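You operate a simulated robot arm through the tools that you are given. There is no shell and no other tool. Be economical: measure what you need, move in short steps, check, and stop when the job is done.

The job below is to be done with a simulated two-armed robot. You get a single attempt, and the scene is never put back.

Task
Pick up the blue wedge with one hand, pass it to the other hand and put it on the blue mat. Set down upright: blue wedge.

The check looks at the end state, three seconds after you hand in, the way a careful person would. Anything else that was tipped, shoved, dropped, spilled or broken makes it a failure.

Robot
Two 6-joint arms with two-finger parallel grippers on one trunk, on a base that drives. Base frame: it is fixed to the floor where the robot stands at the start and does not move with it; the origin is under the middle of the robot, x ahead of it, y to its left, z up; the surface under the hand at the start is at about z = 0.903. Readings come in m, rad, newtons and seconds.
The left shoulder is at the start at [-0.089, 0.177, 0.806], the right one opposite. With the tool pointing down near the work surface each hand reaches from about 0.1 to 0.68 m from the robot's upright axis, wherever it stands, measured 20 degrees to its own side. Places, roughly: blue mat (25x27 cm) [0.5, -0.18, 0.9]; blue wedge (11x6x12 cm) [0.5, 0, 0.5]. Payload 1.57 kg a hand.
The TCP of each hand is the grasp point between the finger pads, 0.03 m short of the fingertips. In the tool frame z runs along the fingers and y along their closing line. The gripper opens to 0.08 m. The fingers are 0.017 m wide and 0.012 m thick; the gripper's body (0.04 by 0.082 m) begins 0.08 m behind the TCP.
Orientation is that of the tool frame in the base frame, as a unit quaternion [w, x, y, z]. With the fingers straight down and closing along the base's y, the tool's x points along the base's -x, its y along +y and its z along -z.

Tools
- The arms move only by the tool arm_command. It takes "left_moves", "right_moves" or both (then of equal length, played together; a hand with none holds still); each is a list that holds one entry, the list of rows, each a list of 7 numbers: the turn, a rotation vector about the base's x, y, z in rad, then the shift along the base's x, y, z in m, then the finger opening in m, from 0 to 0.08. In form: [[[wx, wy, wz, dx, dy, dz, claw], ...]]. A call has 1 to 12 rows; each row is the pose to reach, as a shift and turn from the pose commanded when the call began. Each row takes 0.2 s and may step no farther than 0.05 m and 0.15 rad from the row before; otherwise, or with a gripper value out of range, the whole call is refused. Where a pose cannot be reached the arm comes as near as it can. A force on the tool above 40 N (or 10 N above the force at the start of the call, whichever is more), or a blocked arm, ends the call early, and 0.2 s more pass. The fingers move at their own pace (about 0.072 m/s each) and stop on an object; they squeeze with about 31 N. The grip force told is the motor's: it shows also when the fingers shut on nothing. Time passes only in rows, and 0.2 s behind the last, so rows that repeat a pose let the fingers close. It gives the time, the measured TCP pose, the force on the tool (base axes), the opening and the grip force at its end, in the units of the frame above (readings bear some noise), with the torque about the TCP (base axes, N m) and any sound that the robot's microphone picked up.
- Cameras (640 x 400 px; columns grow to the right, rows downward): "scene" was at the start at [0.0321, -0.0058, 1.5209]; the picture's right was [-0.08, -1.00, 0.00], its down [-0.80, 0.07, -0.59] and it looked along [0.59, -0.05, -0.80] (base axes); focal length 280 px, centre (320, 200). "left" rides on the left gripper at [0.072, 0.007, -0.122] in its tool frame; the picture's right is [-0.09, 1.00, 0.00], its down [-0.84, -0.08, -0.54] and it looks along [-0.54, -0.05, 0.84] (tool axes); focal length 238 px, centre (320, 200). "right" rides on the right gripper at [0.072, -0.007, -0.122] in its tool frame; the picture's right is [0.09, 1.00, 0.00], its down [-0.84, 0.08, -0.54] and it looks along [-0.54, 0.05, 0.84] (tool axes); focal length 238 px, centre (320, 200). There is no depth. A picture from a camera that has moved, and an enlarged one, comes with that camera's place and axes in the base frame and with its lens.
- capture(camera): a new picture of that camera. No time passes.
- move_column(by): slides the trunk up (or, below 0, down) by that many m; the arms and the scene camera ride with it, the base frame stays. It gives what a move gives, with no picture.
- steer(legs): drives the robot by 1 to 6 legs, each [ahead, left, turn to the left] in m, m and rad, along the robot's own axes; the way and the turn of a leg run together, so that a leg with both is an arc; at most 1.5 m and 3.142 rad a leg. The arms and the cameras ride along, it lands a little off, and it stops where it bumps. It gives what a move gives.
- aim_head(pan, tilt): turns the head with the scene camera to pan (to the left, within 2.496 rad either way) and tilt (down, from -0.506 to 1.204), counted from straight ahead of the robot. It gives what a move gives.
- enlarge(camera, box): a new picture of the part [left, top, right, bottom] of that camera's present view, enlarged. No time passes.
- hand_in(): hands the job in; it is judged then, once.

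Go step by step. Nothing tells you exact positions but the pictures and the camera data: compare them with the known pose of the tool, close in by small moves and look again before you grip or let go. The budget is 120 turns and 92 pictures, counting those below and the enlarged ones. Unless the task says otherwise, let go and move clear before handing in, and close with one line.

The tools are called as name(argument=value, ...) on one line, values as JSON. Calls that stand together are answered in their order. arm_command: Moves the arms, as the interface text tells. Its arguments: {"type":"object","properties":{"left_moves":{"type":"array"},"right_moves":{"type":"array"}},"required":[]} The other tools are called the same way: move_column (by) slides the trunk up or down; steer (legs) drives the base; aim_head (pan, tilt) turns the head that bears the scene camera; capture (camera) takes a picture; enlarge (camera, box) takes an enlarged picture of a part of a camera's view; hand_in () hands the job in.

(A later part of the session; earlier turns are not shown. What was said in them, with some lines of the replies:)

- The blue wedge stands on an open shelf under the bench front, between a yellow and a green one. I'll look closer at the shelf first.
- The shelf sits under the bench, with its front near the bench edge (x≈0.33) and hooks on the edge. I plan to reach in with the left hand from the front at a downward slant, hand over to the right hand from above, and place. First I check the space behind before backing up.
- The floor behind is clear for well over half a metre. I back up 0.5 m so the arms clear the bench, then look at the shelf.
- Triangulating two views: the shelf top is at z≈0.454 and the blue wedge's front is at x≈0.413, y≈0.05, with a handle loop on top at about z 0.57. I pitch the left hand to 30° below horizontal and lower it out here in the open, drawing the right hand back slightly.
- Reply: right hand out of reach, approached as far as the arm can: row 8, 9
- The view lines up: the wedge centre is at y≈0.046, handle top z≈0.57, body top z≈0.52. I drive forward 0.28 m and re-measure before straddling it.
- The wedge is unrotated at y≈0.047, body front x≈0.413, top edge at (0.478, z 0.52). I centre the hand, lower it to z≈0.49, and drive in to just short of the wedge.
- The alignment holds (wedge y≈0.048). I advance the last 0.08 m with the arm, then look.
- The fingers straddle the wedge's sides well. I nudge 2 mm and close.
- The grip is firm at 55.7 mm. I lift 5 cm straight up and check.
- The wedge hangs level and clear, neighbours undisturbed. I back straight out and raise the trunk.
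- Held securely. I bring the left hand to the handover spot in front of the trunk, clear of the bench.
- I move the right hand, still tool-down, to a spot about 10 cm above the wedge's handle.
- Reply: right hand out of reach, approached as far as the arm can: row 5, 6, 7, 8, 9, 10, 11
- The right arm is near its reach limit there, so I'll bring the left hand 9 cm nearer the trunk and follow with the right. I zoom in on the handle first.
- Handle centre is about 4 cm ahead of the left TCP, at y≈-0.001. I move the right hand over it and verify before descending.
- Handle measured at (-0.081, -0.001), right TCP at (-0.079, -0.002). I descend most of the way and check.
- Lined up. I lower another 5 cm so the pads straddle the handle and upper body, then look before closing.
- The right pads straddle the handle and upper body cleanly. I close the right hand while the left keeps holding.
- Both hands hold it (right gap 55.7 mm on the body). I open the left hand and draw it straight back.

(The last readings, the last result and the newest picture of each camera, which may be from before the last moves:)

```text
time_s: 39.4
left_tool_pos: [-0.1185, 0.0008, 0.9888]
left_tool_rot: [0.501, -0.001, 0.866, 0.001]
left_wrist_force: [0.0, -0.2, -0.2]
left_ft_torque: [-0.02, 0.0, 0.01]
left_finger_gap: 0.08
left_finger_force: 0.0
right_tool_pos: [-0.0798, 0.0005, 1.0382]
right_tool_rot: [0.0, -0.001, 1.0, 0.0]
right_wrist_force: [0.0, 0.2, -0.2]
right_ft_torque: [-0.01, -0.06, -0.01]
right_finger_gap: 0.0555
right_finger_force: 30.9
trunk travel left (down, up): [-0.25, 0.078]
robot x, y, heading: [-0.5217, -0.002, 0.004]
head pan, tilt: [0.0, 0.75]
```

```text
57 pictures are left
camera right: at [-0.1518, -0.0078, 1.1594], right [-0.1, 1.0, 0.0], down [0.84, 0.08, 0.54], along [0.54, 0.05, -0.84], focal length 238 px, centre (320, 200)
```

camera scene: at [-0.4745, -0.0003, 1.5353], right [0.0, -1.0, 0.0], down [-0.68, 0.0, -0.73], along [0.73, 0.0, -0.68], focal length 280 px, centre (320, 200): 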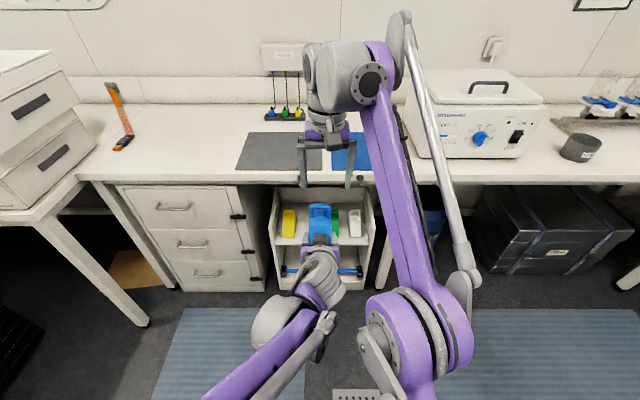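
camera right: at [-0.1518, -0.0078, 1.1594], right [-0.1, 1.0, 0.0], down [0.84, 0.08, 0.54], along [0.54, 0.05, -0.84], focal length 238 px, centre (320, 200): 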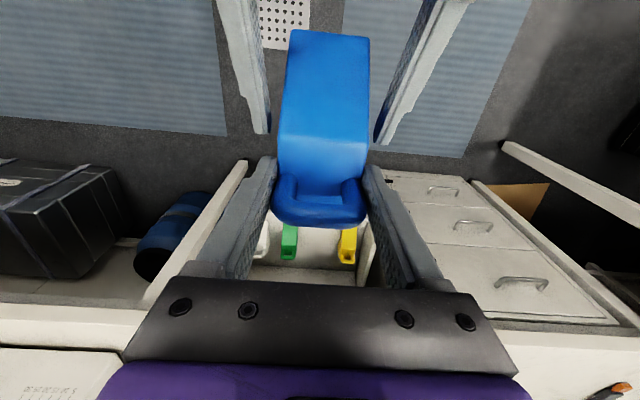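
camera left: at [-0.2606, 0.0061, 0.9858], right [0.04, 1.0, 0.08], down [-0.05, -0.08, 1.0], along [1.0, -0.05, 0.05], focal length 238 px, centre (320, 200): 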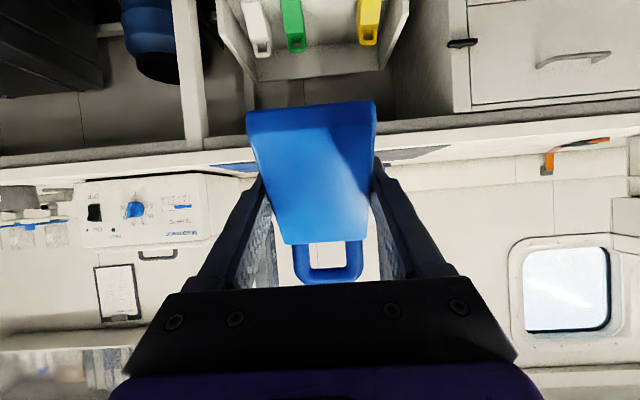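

The right hand holds the wedge steady. I retract the left hand backward, then out to the left.

arm_command(left_moves=[[[0, 0, 0, -0.03, 0, 0, 0.08], [0, 0, 0, -0.06, 0, 0, 0.08], [0, 0, 0, -0.09, 0, 0, 0.08], [0, 0, 0, -0.11, 0, 0, 0.08], [0, 0, 0, -0.11, 0.04, 0, 0.08], [0, 0, 0, -0.11, 0.08, 0, 0.08], [0, 0, 0, -0.11, 0.12, 0, 0.08], [0, 0, 0, -0.11, 0.16, 0, 0.08], [0, 0, 0, -0.11, 0.2, 0, 0.08], [0, 0, 0, -0.11, 0.24, 0, 0.08]]])

capture(camera="scene")

capture(camera="right")

```text
time_s: 41.6
left_tool_pos: [-0.2262, 0.2423, 0.9871]
left_tool_rot: [0.499, -0.002, 0.866, 0.002]
left_wrist_force: [-0.2, -0.4, 0.2]
left_ft_torque: [-0.03, 0.01, 0.01]
left_finger_gap: 0.0799
left_finger_force: 0.1
right_tool_pos: [-0.0785, -0.0006, 1.0382]
right_tool_rot: [0.0, -0.001, 1.0, 0.0]
right_wrist_force: [-0.4, 0.4, 0.1]
right_ft_torque: [-0.01, -0.04, 0.01]
right_finger_gap: 0.0556
right_finger_force: 31.0
trunk travel left (down, up): [-0.25, 0.078]
robot x, y, heading: [-0.5195, 0.001, -0.0]
head pan, tilt: [0.0, 0.75]
```

```text
56 pictures are left
camera scene: at [-0.4747, -0.0004, 1.5353], right [0.0, -1.0, 0.0], down [-0.68, 0.0, -0.73], along [0.73, 0.0, -0.68], focal length 280 px, centre (320, 200)
```

scene: 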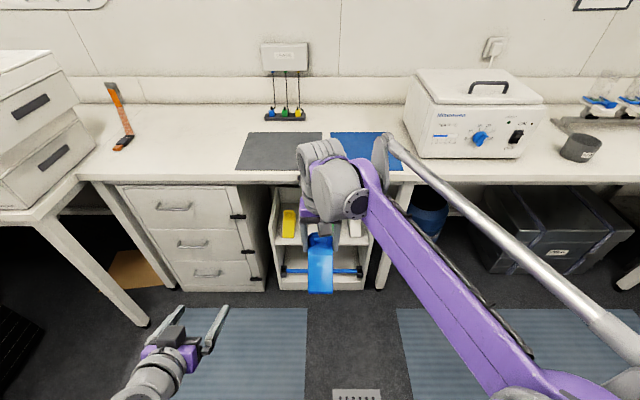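

```text
55 pictures are left
camera right: at [-0.1507, -0.008, 1.1591], right [-0.1, 1.0, 0.0], down [0.84, 0.08, 0.54], along [0.54, 0.05, -0.84], focal length 238 px, centre (320, 200)
```

right: 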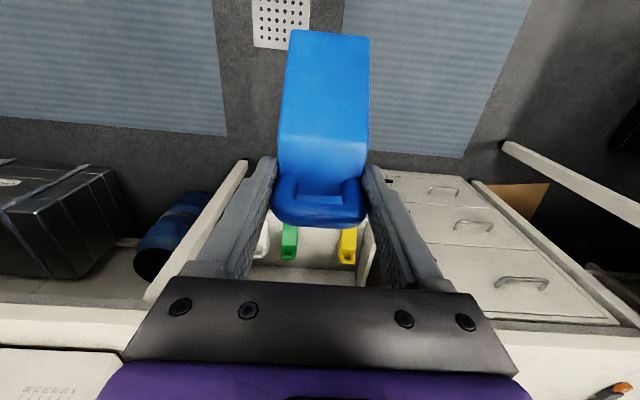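

The handover is done. I lift both hands a little, shift the wedge to y≈-0.18, and then drive to the bench.

arm_command(left_moves=[[[0, 0, 0, 0, 0, 0.015, 0.08], [0, 0, 0, 0, 0, 0.03, 0.08], [0, 0, 0, 0, 0, 0.05, 0.08], [0, 0, 0, 0, 0, 0.07, 0.08], [0, 0, 0, 0, 0, 0.09, 0.08], [0, 0, 0, 0, 0, 0.1, 0.08], [0, 0, 0, 0, 0, 0.1, 0.08]]], right_moves=[[[0, 0, 0, 0, -0.025, 0.015, 0.03], [0, 0, 0, 0, -0.055, 0.03, 0.03], [0, 0, 0, 0, -0.085, 0.045, 0.03], [0, 0, 0, 0, -0.115, 0.06, 0.03], [0, 0, 0, 0, -0.145, 0.06, 0.03], [0, 0, 0, 0, -0.18, 0.06, 0.03], [0, 0, 0, 0, -0.18, 0.06, 0.03]]])

steer(legs=[[0.5, 0, 0]])

aim_head(pan=-0.1, tilt=0.95)

capture(camera="scene")

capture(camera="right")

```text
time_s: 43.2
left_tool_pos: [-0.2254, 0.2426, 1.0875]
left_tool_rot: [0.5, -0.001, 0.866, 0.0]
left_wrist_force: [0.4, 0.6, -0.8]
left_ft_torque: [0.01, 0.03, 0.01]
left_finger_gap: 0.0797
left_finger_force: 0.1
left hand out of reach, approached as far as the arm can: row 5, 6, 7
right_tool_pos: [-0.0792, -0.1809, 1.0985]
right_tool_rot: [-0.001, -0.002, 1.0, 0.001]
right_wrist_force: [0.1, -0.6, -2.2]
right_ft_torque: [-0.02, -0.06, 0.01]
right_finger_gap: 0.0557
right_finger_force: 31.4
trunk travel left (down, up): [-0.25, 0.078]
robot x, y, heading: [-0.5237, -0.0036, -0.003]
head pan, tilt: [0.0, 0.75]
```

```text
time_s: 46.2
left_tool_pos: [0.2737, 0.2449, 1.0873]
left_tool_rot: [0.498, -0.003, 0.867, 0.002]
left_wrist_force: [-0.4, -0.7, 0.0]
left_ft_torque: [0.02, -0.02, 0.02]
left_finger_gap: 0.0799
left_finger_force: 0.0
right_tool_pos: [0.4188, -0.1761, 1.0978]
right_tool_rot: [0.0, -0.004, 1.0, 0.0]
right_wrist_force: [0.5, -0.5, -2.4]
right_ft_torque: [-0.01, -0.03, 0.0]
right_finger_gap: 0.0554
right_finger_force: 31.4
trunk travel left (down, up): [-0.25, 0.078]
robot x, y, heading: [-0.0209, -0.0021, 0.007]
head pan, tilt: [0.0, 0.75]
```

```text
time_s: 46.9
left_tool_pos: [0.273, 0.2454, 1.087]
left_tool_rot: [0.5, -0.003, 0.866, 0.001]
left_wrist_force: [-0.5, 0.6, 0.6]
left_ft_torque: [-0.01, -0.02, 0.02]
left_finger_gap: 0.0798
left_finger_force: 0.0
right_tool_pos: [0.4202, -0.1767, 1.0984]
right_tool_rot: [0.0, -0.004, 1.0, 0.0]
right_wrist_force: [-0.3, -0.2, -3.0]
right_ft_torque: [0.03, -0.04, 0.0]
right_finger_gap: 0.0555
right_finger_force: 31.2
trunk travel left (down, up): [-0.25, 0.078]
robot x, y, heading: [-0.0183, 0.005, 0.005]
head pan, tilt: [-0.099, 0.949]
```

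```text
54 pictures are left
camera scene: at [0.0127, -0.0046, 1.5199], right [-0.09, -1.0, 0.0], down [-0.81, 0.07, -0.58], along [0.58, -0.05, -0.81], focal length 280 px, centre (320, 200)
```

scene: 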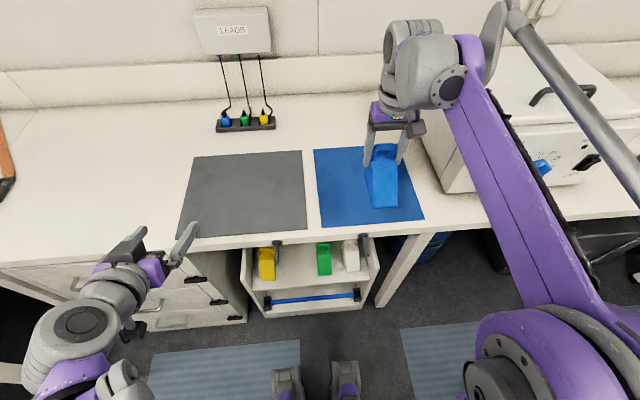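

```text
53 pictures are left
camera right: at [0.3473, -0.1844, 1.2193], right [-0.1, 1.0, 0.0], down [0.84, 0.08, 0.54], along [0.54, 0.05, -0.84], focal length 238 px, centre (320, 200)
```

right: 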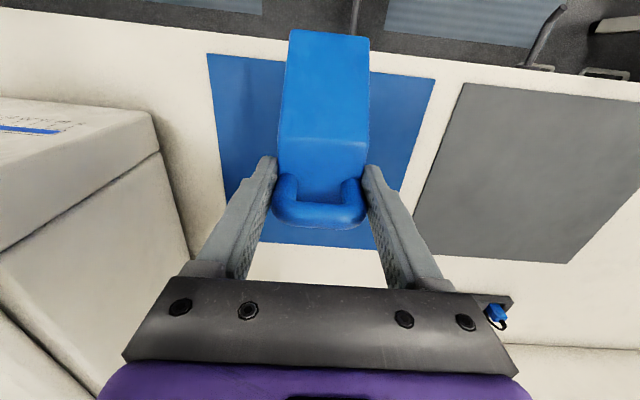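

Mat measured: x 0.367–0.617, y -0.314 to -0.044. I move the wedge so its centre is over the mat centre and lower to about 2 cm above.

arm_command(right_moves=[[[0, 0, 0, 0.03, 0, 0, 0.03], [0, 0, 0, 0.06, 0, -0.01, 0.03], [0, 0, 0, 0.09, 0, -0.03, 0.03], [0, 0, 0, 0.092, 0, -0.06, 0.03], [0, 0, 0, 0.092, 0, -0.085, 0.03], [0, 0, 0, 0.092, 0, -0.085, 0.03]]])

capture(camera="right")

capture(camera="scene")

capture(camera="left")

```text
time_s: 48.3
left_tool_pos: [0.2733, 0.2465, 1.0874]
left_tool_rot: [0.5, -0.002, 0.866, 0.001]
left_wrist_force: [-0.2, 0.1, -0.1]
left_ft_torque: [0.0, 0.01, 0.01]
left_finger_gap: 0.0798
left_finger_force: 0.1
right_tool_pos: [0.5118, -0.1764, 1.0127]
right_tool_rot: [0.0, -0.004, 1.0, 0.0]
right_wrist_force: [0.6, -0.2, -1.8]
right_ft_torque: [0.0, -0.03, -0.01]
right_finger_gap: 0.0554
right_finger_force: 31.3
trunk travel left (down, up): [-0.25, 0.078]
robot x, y, heading: [-0.0181, 0.0013, 0.005]
head pan, tilt: [-0.099, 0.949]
```

```text
52 pictures are left
camera right: at [0.4396, -0.1842, 1.1339], right [-0.1, 1.0, 0.0], down [0.84, 0.08, 0.54], along [0.54, 0.05, -0.84], focal length 238 px, centre (320, 200)
```

right: 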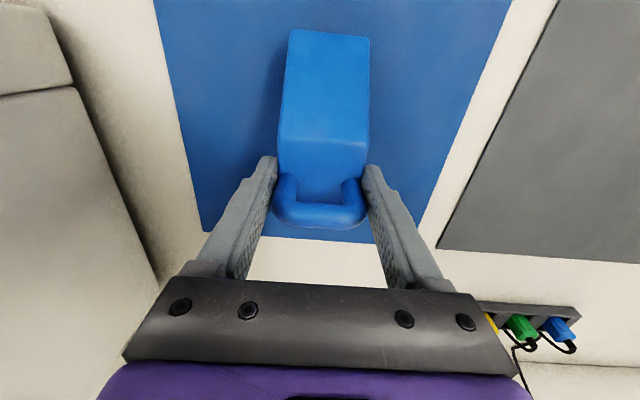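

```text
51 pictures are left
camera scene: at [0.0126, -0.0046, 1.5198], right [-0.09, -1.0, 0.0], down [-0.81, 0.07, -0.58], along [0.58, -0.05, -0.81], focal length 280 px, centre (320, 200)
```

scene: 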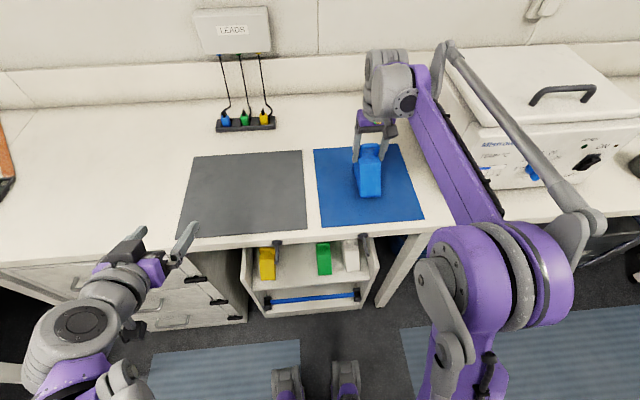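

```text
50 pictures are left
camera left: at [0.1312, 0.2512, 1.0856], right [0.04, 1.0, 0.08], down [-0.05, -0.08, 1.0], along [1.0, -0.04, 0.05], focal length 238 px, centre (320, 200)
```

left: 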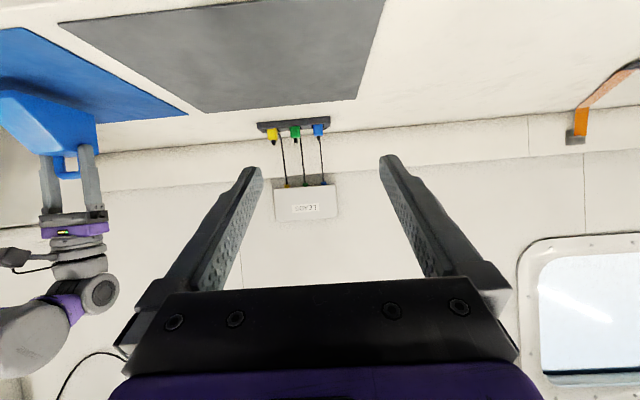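

It is centred over the mat. I lower gently toward contact (expected TCP z≈0.988).

arm_command(right_moves=[[[0, 0, 0, 0, 0, -0.008, 0.03], [0, 0, 0, 0, 0, -0.016, 0.03], [0, 0, 0, 0, 0, -0.02, 0.03], [0, 0, 0, 0, 0, -0.02, 0.03]]])

enlarge(camera="scene", box=[310, 120, 430, 220])

```text
time_s: 49.3
left_tool_pos: [0.2736, 0.2457, 1.0872]
left_tool_rot: [0.5, -0.004, 0.866, 0.003]
left_wrist_force: [0.5, -0.1, 0.2]
left_ft_torque: [-0.02, 0.0, 0.01]
left_finger_gap: 0.0798
left_finger_force: 0.0
right_tool_pos: [0.5113, -0.1772, 0.9924]
right_tool_rot: [0.0, -0.005, 1.0, -0.001]
right_wrist_force: [0.8, -0.4, -1.6]
right_ft_torque: [0.02, -0.07, 0.03]
right_finger_gap: 0.0555
right_finger_force: 31.5
trunk travel left (down, up): [-0.25, 0.078]
robot x, y, heading: [-0.0194, 0.0051, 0.005]
head pan, tilt: [-0.099, 0.949]
```

```text
4.00 times, centred on (370, 170) of scene
camera zoom: at [0.0127, -0.0046, 1.5198], right [-0.09, -1.0, 0.0], down [-0.81, 0.08, -0.58], along [0.58, -0.05, -0.81], focal length 1119 px, centre (120, 320)
```

zoom: 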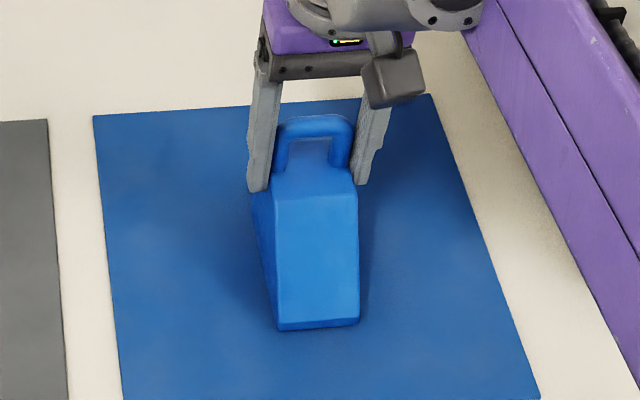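

Almost touching, no contact force yet. I go down in 2 mm steps.

arm_command(right_moves=[[[0, 0, 0, 0, 0, -0.002, 0.03], [0, 0, 0, 0, 0, -0.003, 0.03], [0, 0, 0, 0, 0, -0.003, 0.03]]])

arm_command(right_moves=[[[0, 0, 0, 0, 0, -0.001, 0.03], [0, 0, 0, 0, 0, -0.002, 0.03], [0, 0, 0, 0, 0, -0.002, 0.03]]])

```text
time_s: 50.1
left_tool_pos: [0.2728, 0.2457, 1.0876]
left_tool_rot: [0.499, -0.002, 0.866, 0.0]
left_wrist_force: [0.8, 1.3, -0.5]
left_ft_torque: [0.01, 0.0, 0.03]
left_finger_gap: 0.0803
left_finger_force: 0.1
right_tool_pos: [0.5119, -0.1767, 0.9915]
right_tool_rot: [0.001, -0.003, 1.0, 0.0]
right_wrist_force: [5.9, -1.3, 19.0]
right_ft_torque: [0.41, 0.35, -0.02]
right_finger_gap: 0.0555
right_finger_force: 30.3
trunk travel left (down, up): [-0.25, 0.078]
robot x, y, heading: [-0.0212, 0.0009, 0.008]
head pan, tilt: [-0.099, 0.949]
```

```text
time_s: 50.9
left_tool_pos: [0.2725, 0.2458, 1.087]
left_tool_rot: [0.5, -0.003, 0.866, 0.001]
left_wrist_force: [0.6, -0.2, 0.5]
left_ft_torque: [0.0, 0.0, 0.0]
left_finger_gap: 0.08
left_finger_force: 0.1
right_tool_pos: [0.5112, -0.1759, 0.9889]
right_tool_rot: [0.001, -0.004, 1.0, 0.0]
right_wrist_force: [6.0, -2.8, 26.6]
right_ft_torque: [0.33, -0.34, 0.0]
right_finger_gap: 0.0555
right_finger_force: 30.8
trunk travel left (down, up): [-0.25, 0.078]
robot x, y, heading: [-0.0164, 0.0029, 0.012]
head pan, tilt: [-0.099, 0.949]
```

It is resting on the mat with some press. I ease up 3 mm to unload, then open.

arm_command(right_moves=[[[0, 0, 0, 0, 0, 0.002, 0.03], [0, 0, 0, 0, 0, 0.003, 0.03], [0, 0, 0, 0, 0, 0.003, 0.03]]])

arm_command(right_moves=[[[0, 0, 0, 0, 0, 0, 0.06], [0, 0, 0, 0, 0, 0, 0.07], [0, 0, 0, 0, 0, 0, 0.08], [0, 0, 0, 0, 0, 0, 0.08]]])

capture(camera="right")

```text
time_s: 51.7
left_tool_pos: [0.2725, 0.2451, 1.0877]
left_tool_rot: [0.5, -0.004, 0.866, 0.002]
left_wrist_force: [-0.1, -0.1, 0.7]
left_ft_torque: [-0.02, 0.04, -0.01]
left_finger_gap: 0.0802
left_finger_force: 0.0
right_tool_pos: [0.5114, -0.1753, 0.9907]
right_tool_rot: [0.0, -0.003, 1.0, 0.0]
right_wrist_force: [0.2, 0.6, -2.9]
right_ft_torque: [0.03, -0.04, 0.04]
right_finger_gap: 0.0556
right_finger_force: 30.9
trunk travel left (down, up): [-0.25, 0.078]
robot x, y, heading: [-0.0211, 0.0007, 0.009]
head pan, tilt: [-0.099, 0.949]
```

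```text
time_s: 52.7
left_tool_pos: [0.2731, 0.2463, 1.0873]
left_tool_rot: [0.5, -0.003, 0.866, 0.001]
left_wrist_force: [0.2, -0.4, -0.7]
left_ft_torque: [-0.03, 0.01, 0.01]
left_finger_gap: 0.0801
left_finger_force: 0.1
right_tool_pos: [0.5122, -0.177, 0.9908]
right_tool_rot: [0.0, -0.004, 1.0, 0.001]
right_wrist_force: [0.5, 0.0, -0.2]
right_ft_torque: [0.01, -0.02, 0.0]
right_finger_gap: 0.0801
right_finger_force: 0.1
trunk travel left (down, up): [-0.25, 0.078]
robot x, y, heading: [-0.0194, 0.0029, 0.007]
head pan, tilt: [-0.099, 0.949]
```

```text
48 pictures are left
camera right: at [0.4391, -0.1844, 1.1122], right [-0.1, 1.0, 0.0], down [0.84, 0.08, 0.54], along [0.54, 0.05, -0.84], focal length 238 px, centre (320, 200)
```

right: 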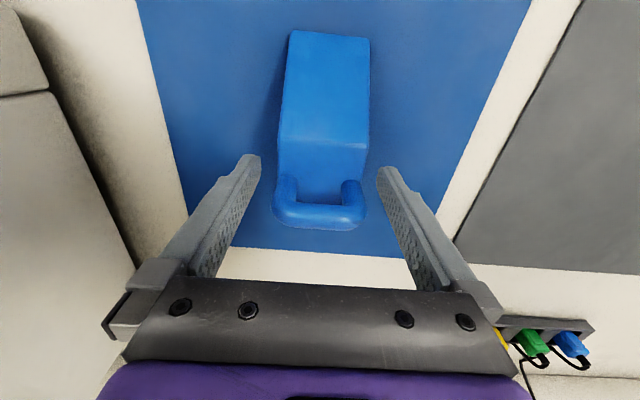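

The wedge is released and stands on its own. I lift the right hand straight up and clear, then verify.

arm_command(right_moves=[[[0, 0, 0, 0, 0, 0.03, 0.08], [0, 0, 0, 0, 0, 0.07, 0.08], [0, 0, 0, 0, 0, 0.11, 0.08], [0, 0, 0, -0.03, 0, 0.15, 0.08], [0, 0, 0, -0.07, -0.01, 0.18, 0.08], [0, 0, 0, -0.11, -0.02, 0.2, 0.08], [0, 0, 0, -0.15, -0.03, 0.2, 0.08], [0, 0, 0, -0.19, -0.03, 0.2, 0.08]]])

capture(camera="scene")

capture(camera="right")

```text
refused: row 5 steps farther than a row can; nothing moved
```

```text
47 pictures are left
camera scene: at [0.0125, -0.0046, 1.5198], right [-0.09, -1.0, 0.0], down [-0.81, 0.07, -0.58], along [0.58, -0.05, -0.81], focal length 280 px, centre (320, 200)
```

scene: 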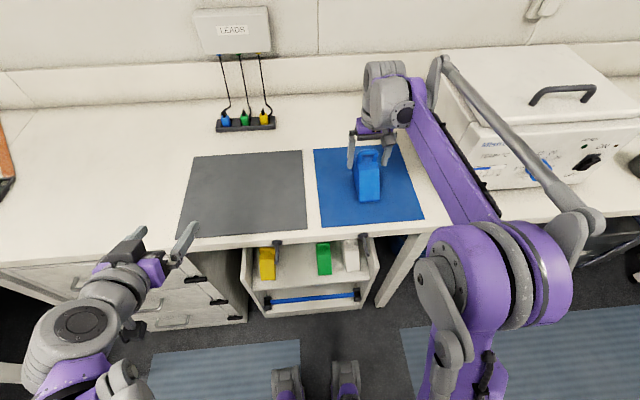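

```text
46 pictures are left
camera right: at [0.4391, -0.1844, 1.1122], right [-0.1, 1.0, 0.0], down [0.84, 0.08, 0.54], along [0.54, 0.05, -0.84], focal length 238 px, centre (320, 200)
```

right: 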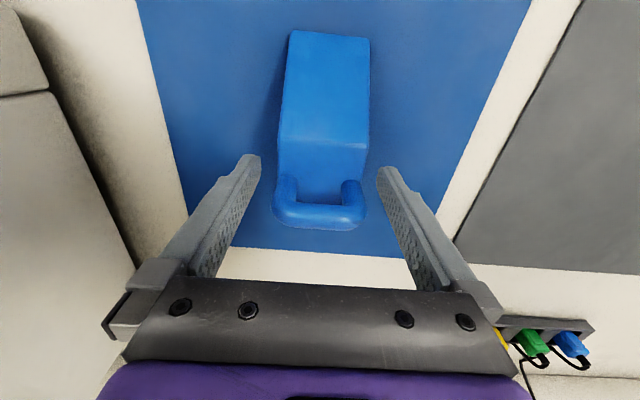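

The retreat was refused because one step was too long. I redo it with smaller steps, going straight up first.

arm_command(right_moves=[[[0, 0, 0, 0, 0, 0.03, 0.08], [0, 0, 0, 0, 0, 0.06, 0.08], [0, 0, 0, 0, 0, 0.1, 0.08], [0, 0, 0, 0, 0, 0.14, 0.08], [0, 0, 0, -0.03, 0, 0.16, 0.08], [0, 0, 0, -0.06, 0, 0.18, 0.08], [0, 0, 0, -0.1, 0, 0.19, 0.08], [0, 0, 0, -0.13, 0, 0.2, 0.08], [0, 0, 0, -0.13, 0, 0.2, 0.08]]])

capture(camera="scene")

capture(camera="right")

```text
time_s: 54.7
left_tool_pos: [0.2729, 0.2453, 1.0865]
left_tool_rot: [0.499, -0.003, 0.867, 0.001]
left_wrist_force: [-0.9, 0.3, 0.6]
left_ft_torque: [0.0, -0.01, -0.02]
left_finger_gap: 0.0801
left_finger_force: 0.0
right_tool_pos: [0.3825, -0.1759, 1.1909]
right_tool_rot: [0.001, -0.004, 1.0, 0.0]
right_wrist_force: [0.7, 0.6, -0.5]
right_ft_torque: [-0.01, 0.0, -0.01]
right_finger_gap: 0.0798
right_finger_force: 0.1
trunk travel left (down, up): [-0.25, 0.078]
robot x, y, heading: [-0.02, 0.0028, 0.006]
head pan, tilt: [-0.099, 0.949]
```

```text
45 pictures are left
camera scene: at [0.0132, -0.0046, 1.5198], right [-0.09, -1.0, 0.0], down [-0.81, 0.07, -0.58], along [0.58, -0.05, -0.81], focal length 280 px, centre (320, 200)
```

scene: 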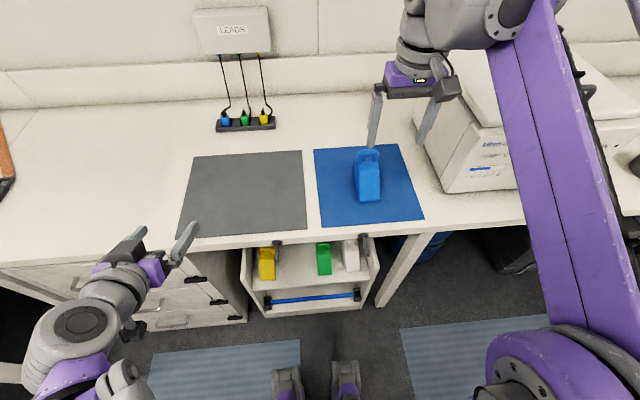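

```text
44 pictures are left
camera right: at [0.3092, -0.1842, 1.3121], right [-0.1, 1.0, 0.0], down [0.84, 0.08, 0.54], along [0.54, 0.05, -0.84], focal length 238 px, centre (320, 200)
```

right: 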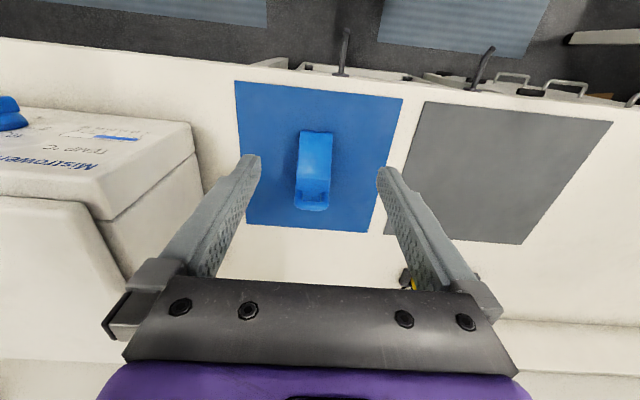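

The wedge stands upright near the mat's centre, both hands are clear, and everything else looks undisturbed. I hand in.

hand_in()

```text
The job is handed in.
```

The blue wedge was picked up with the left hand, passed to the right, and set upright near the middle of the blue mat; both hands are clear and nothing else looked moved in the last pictures.
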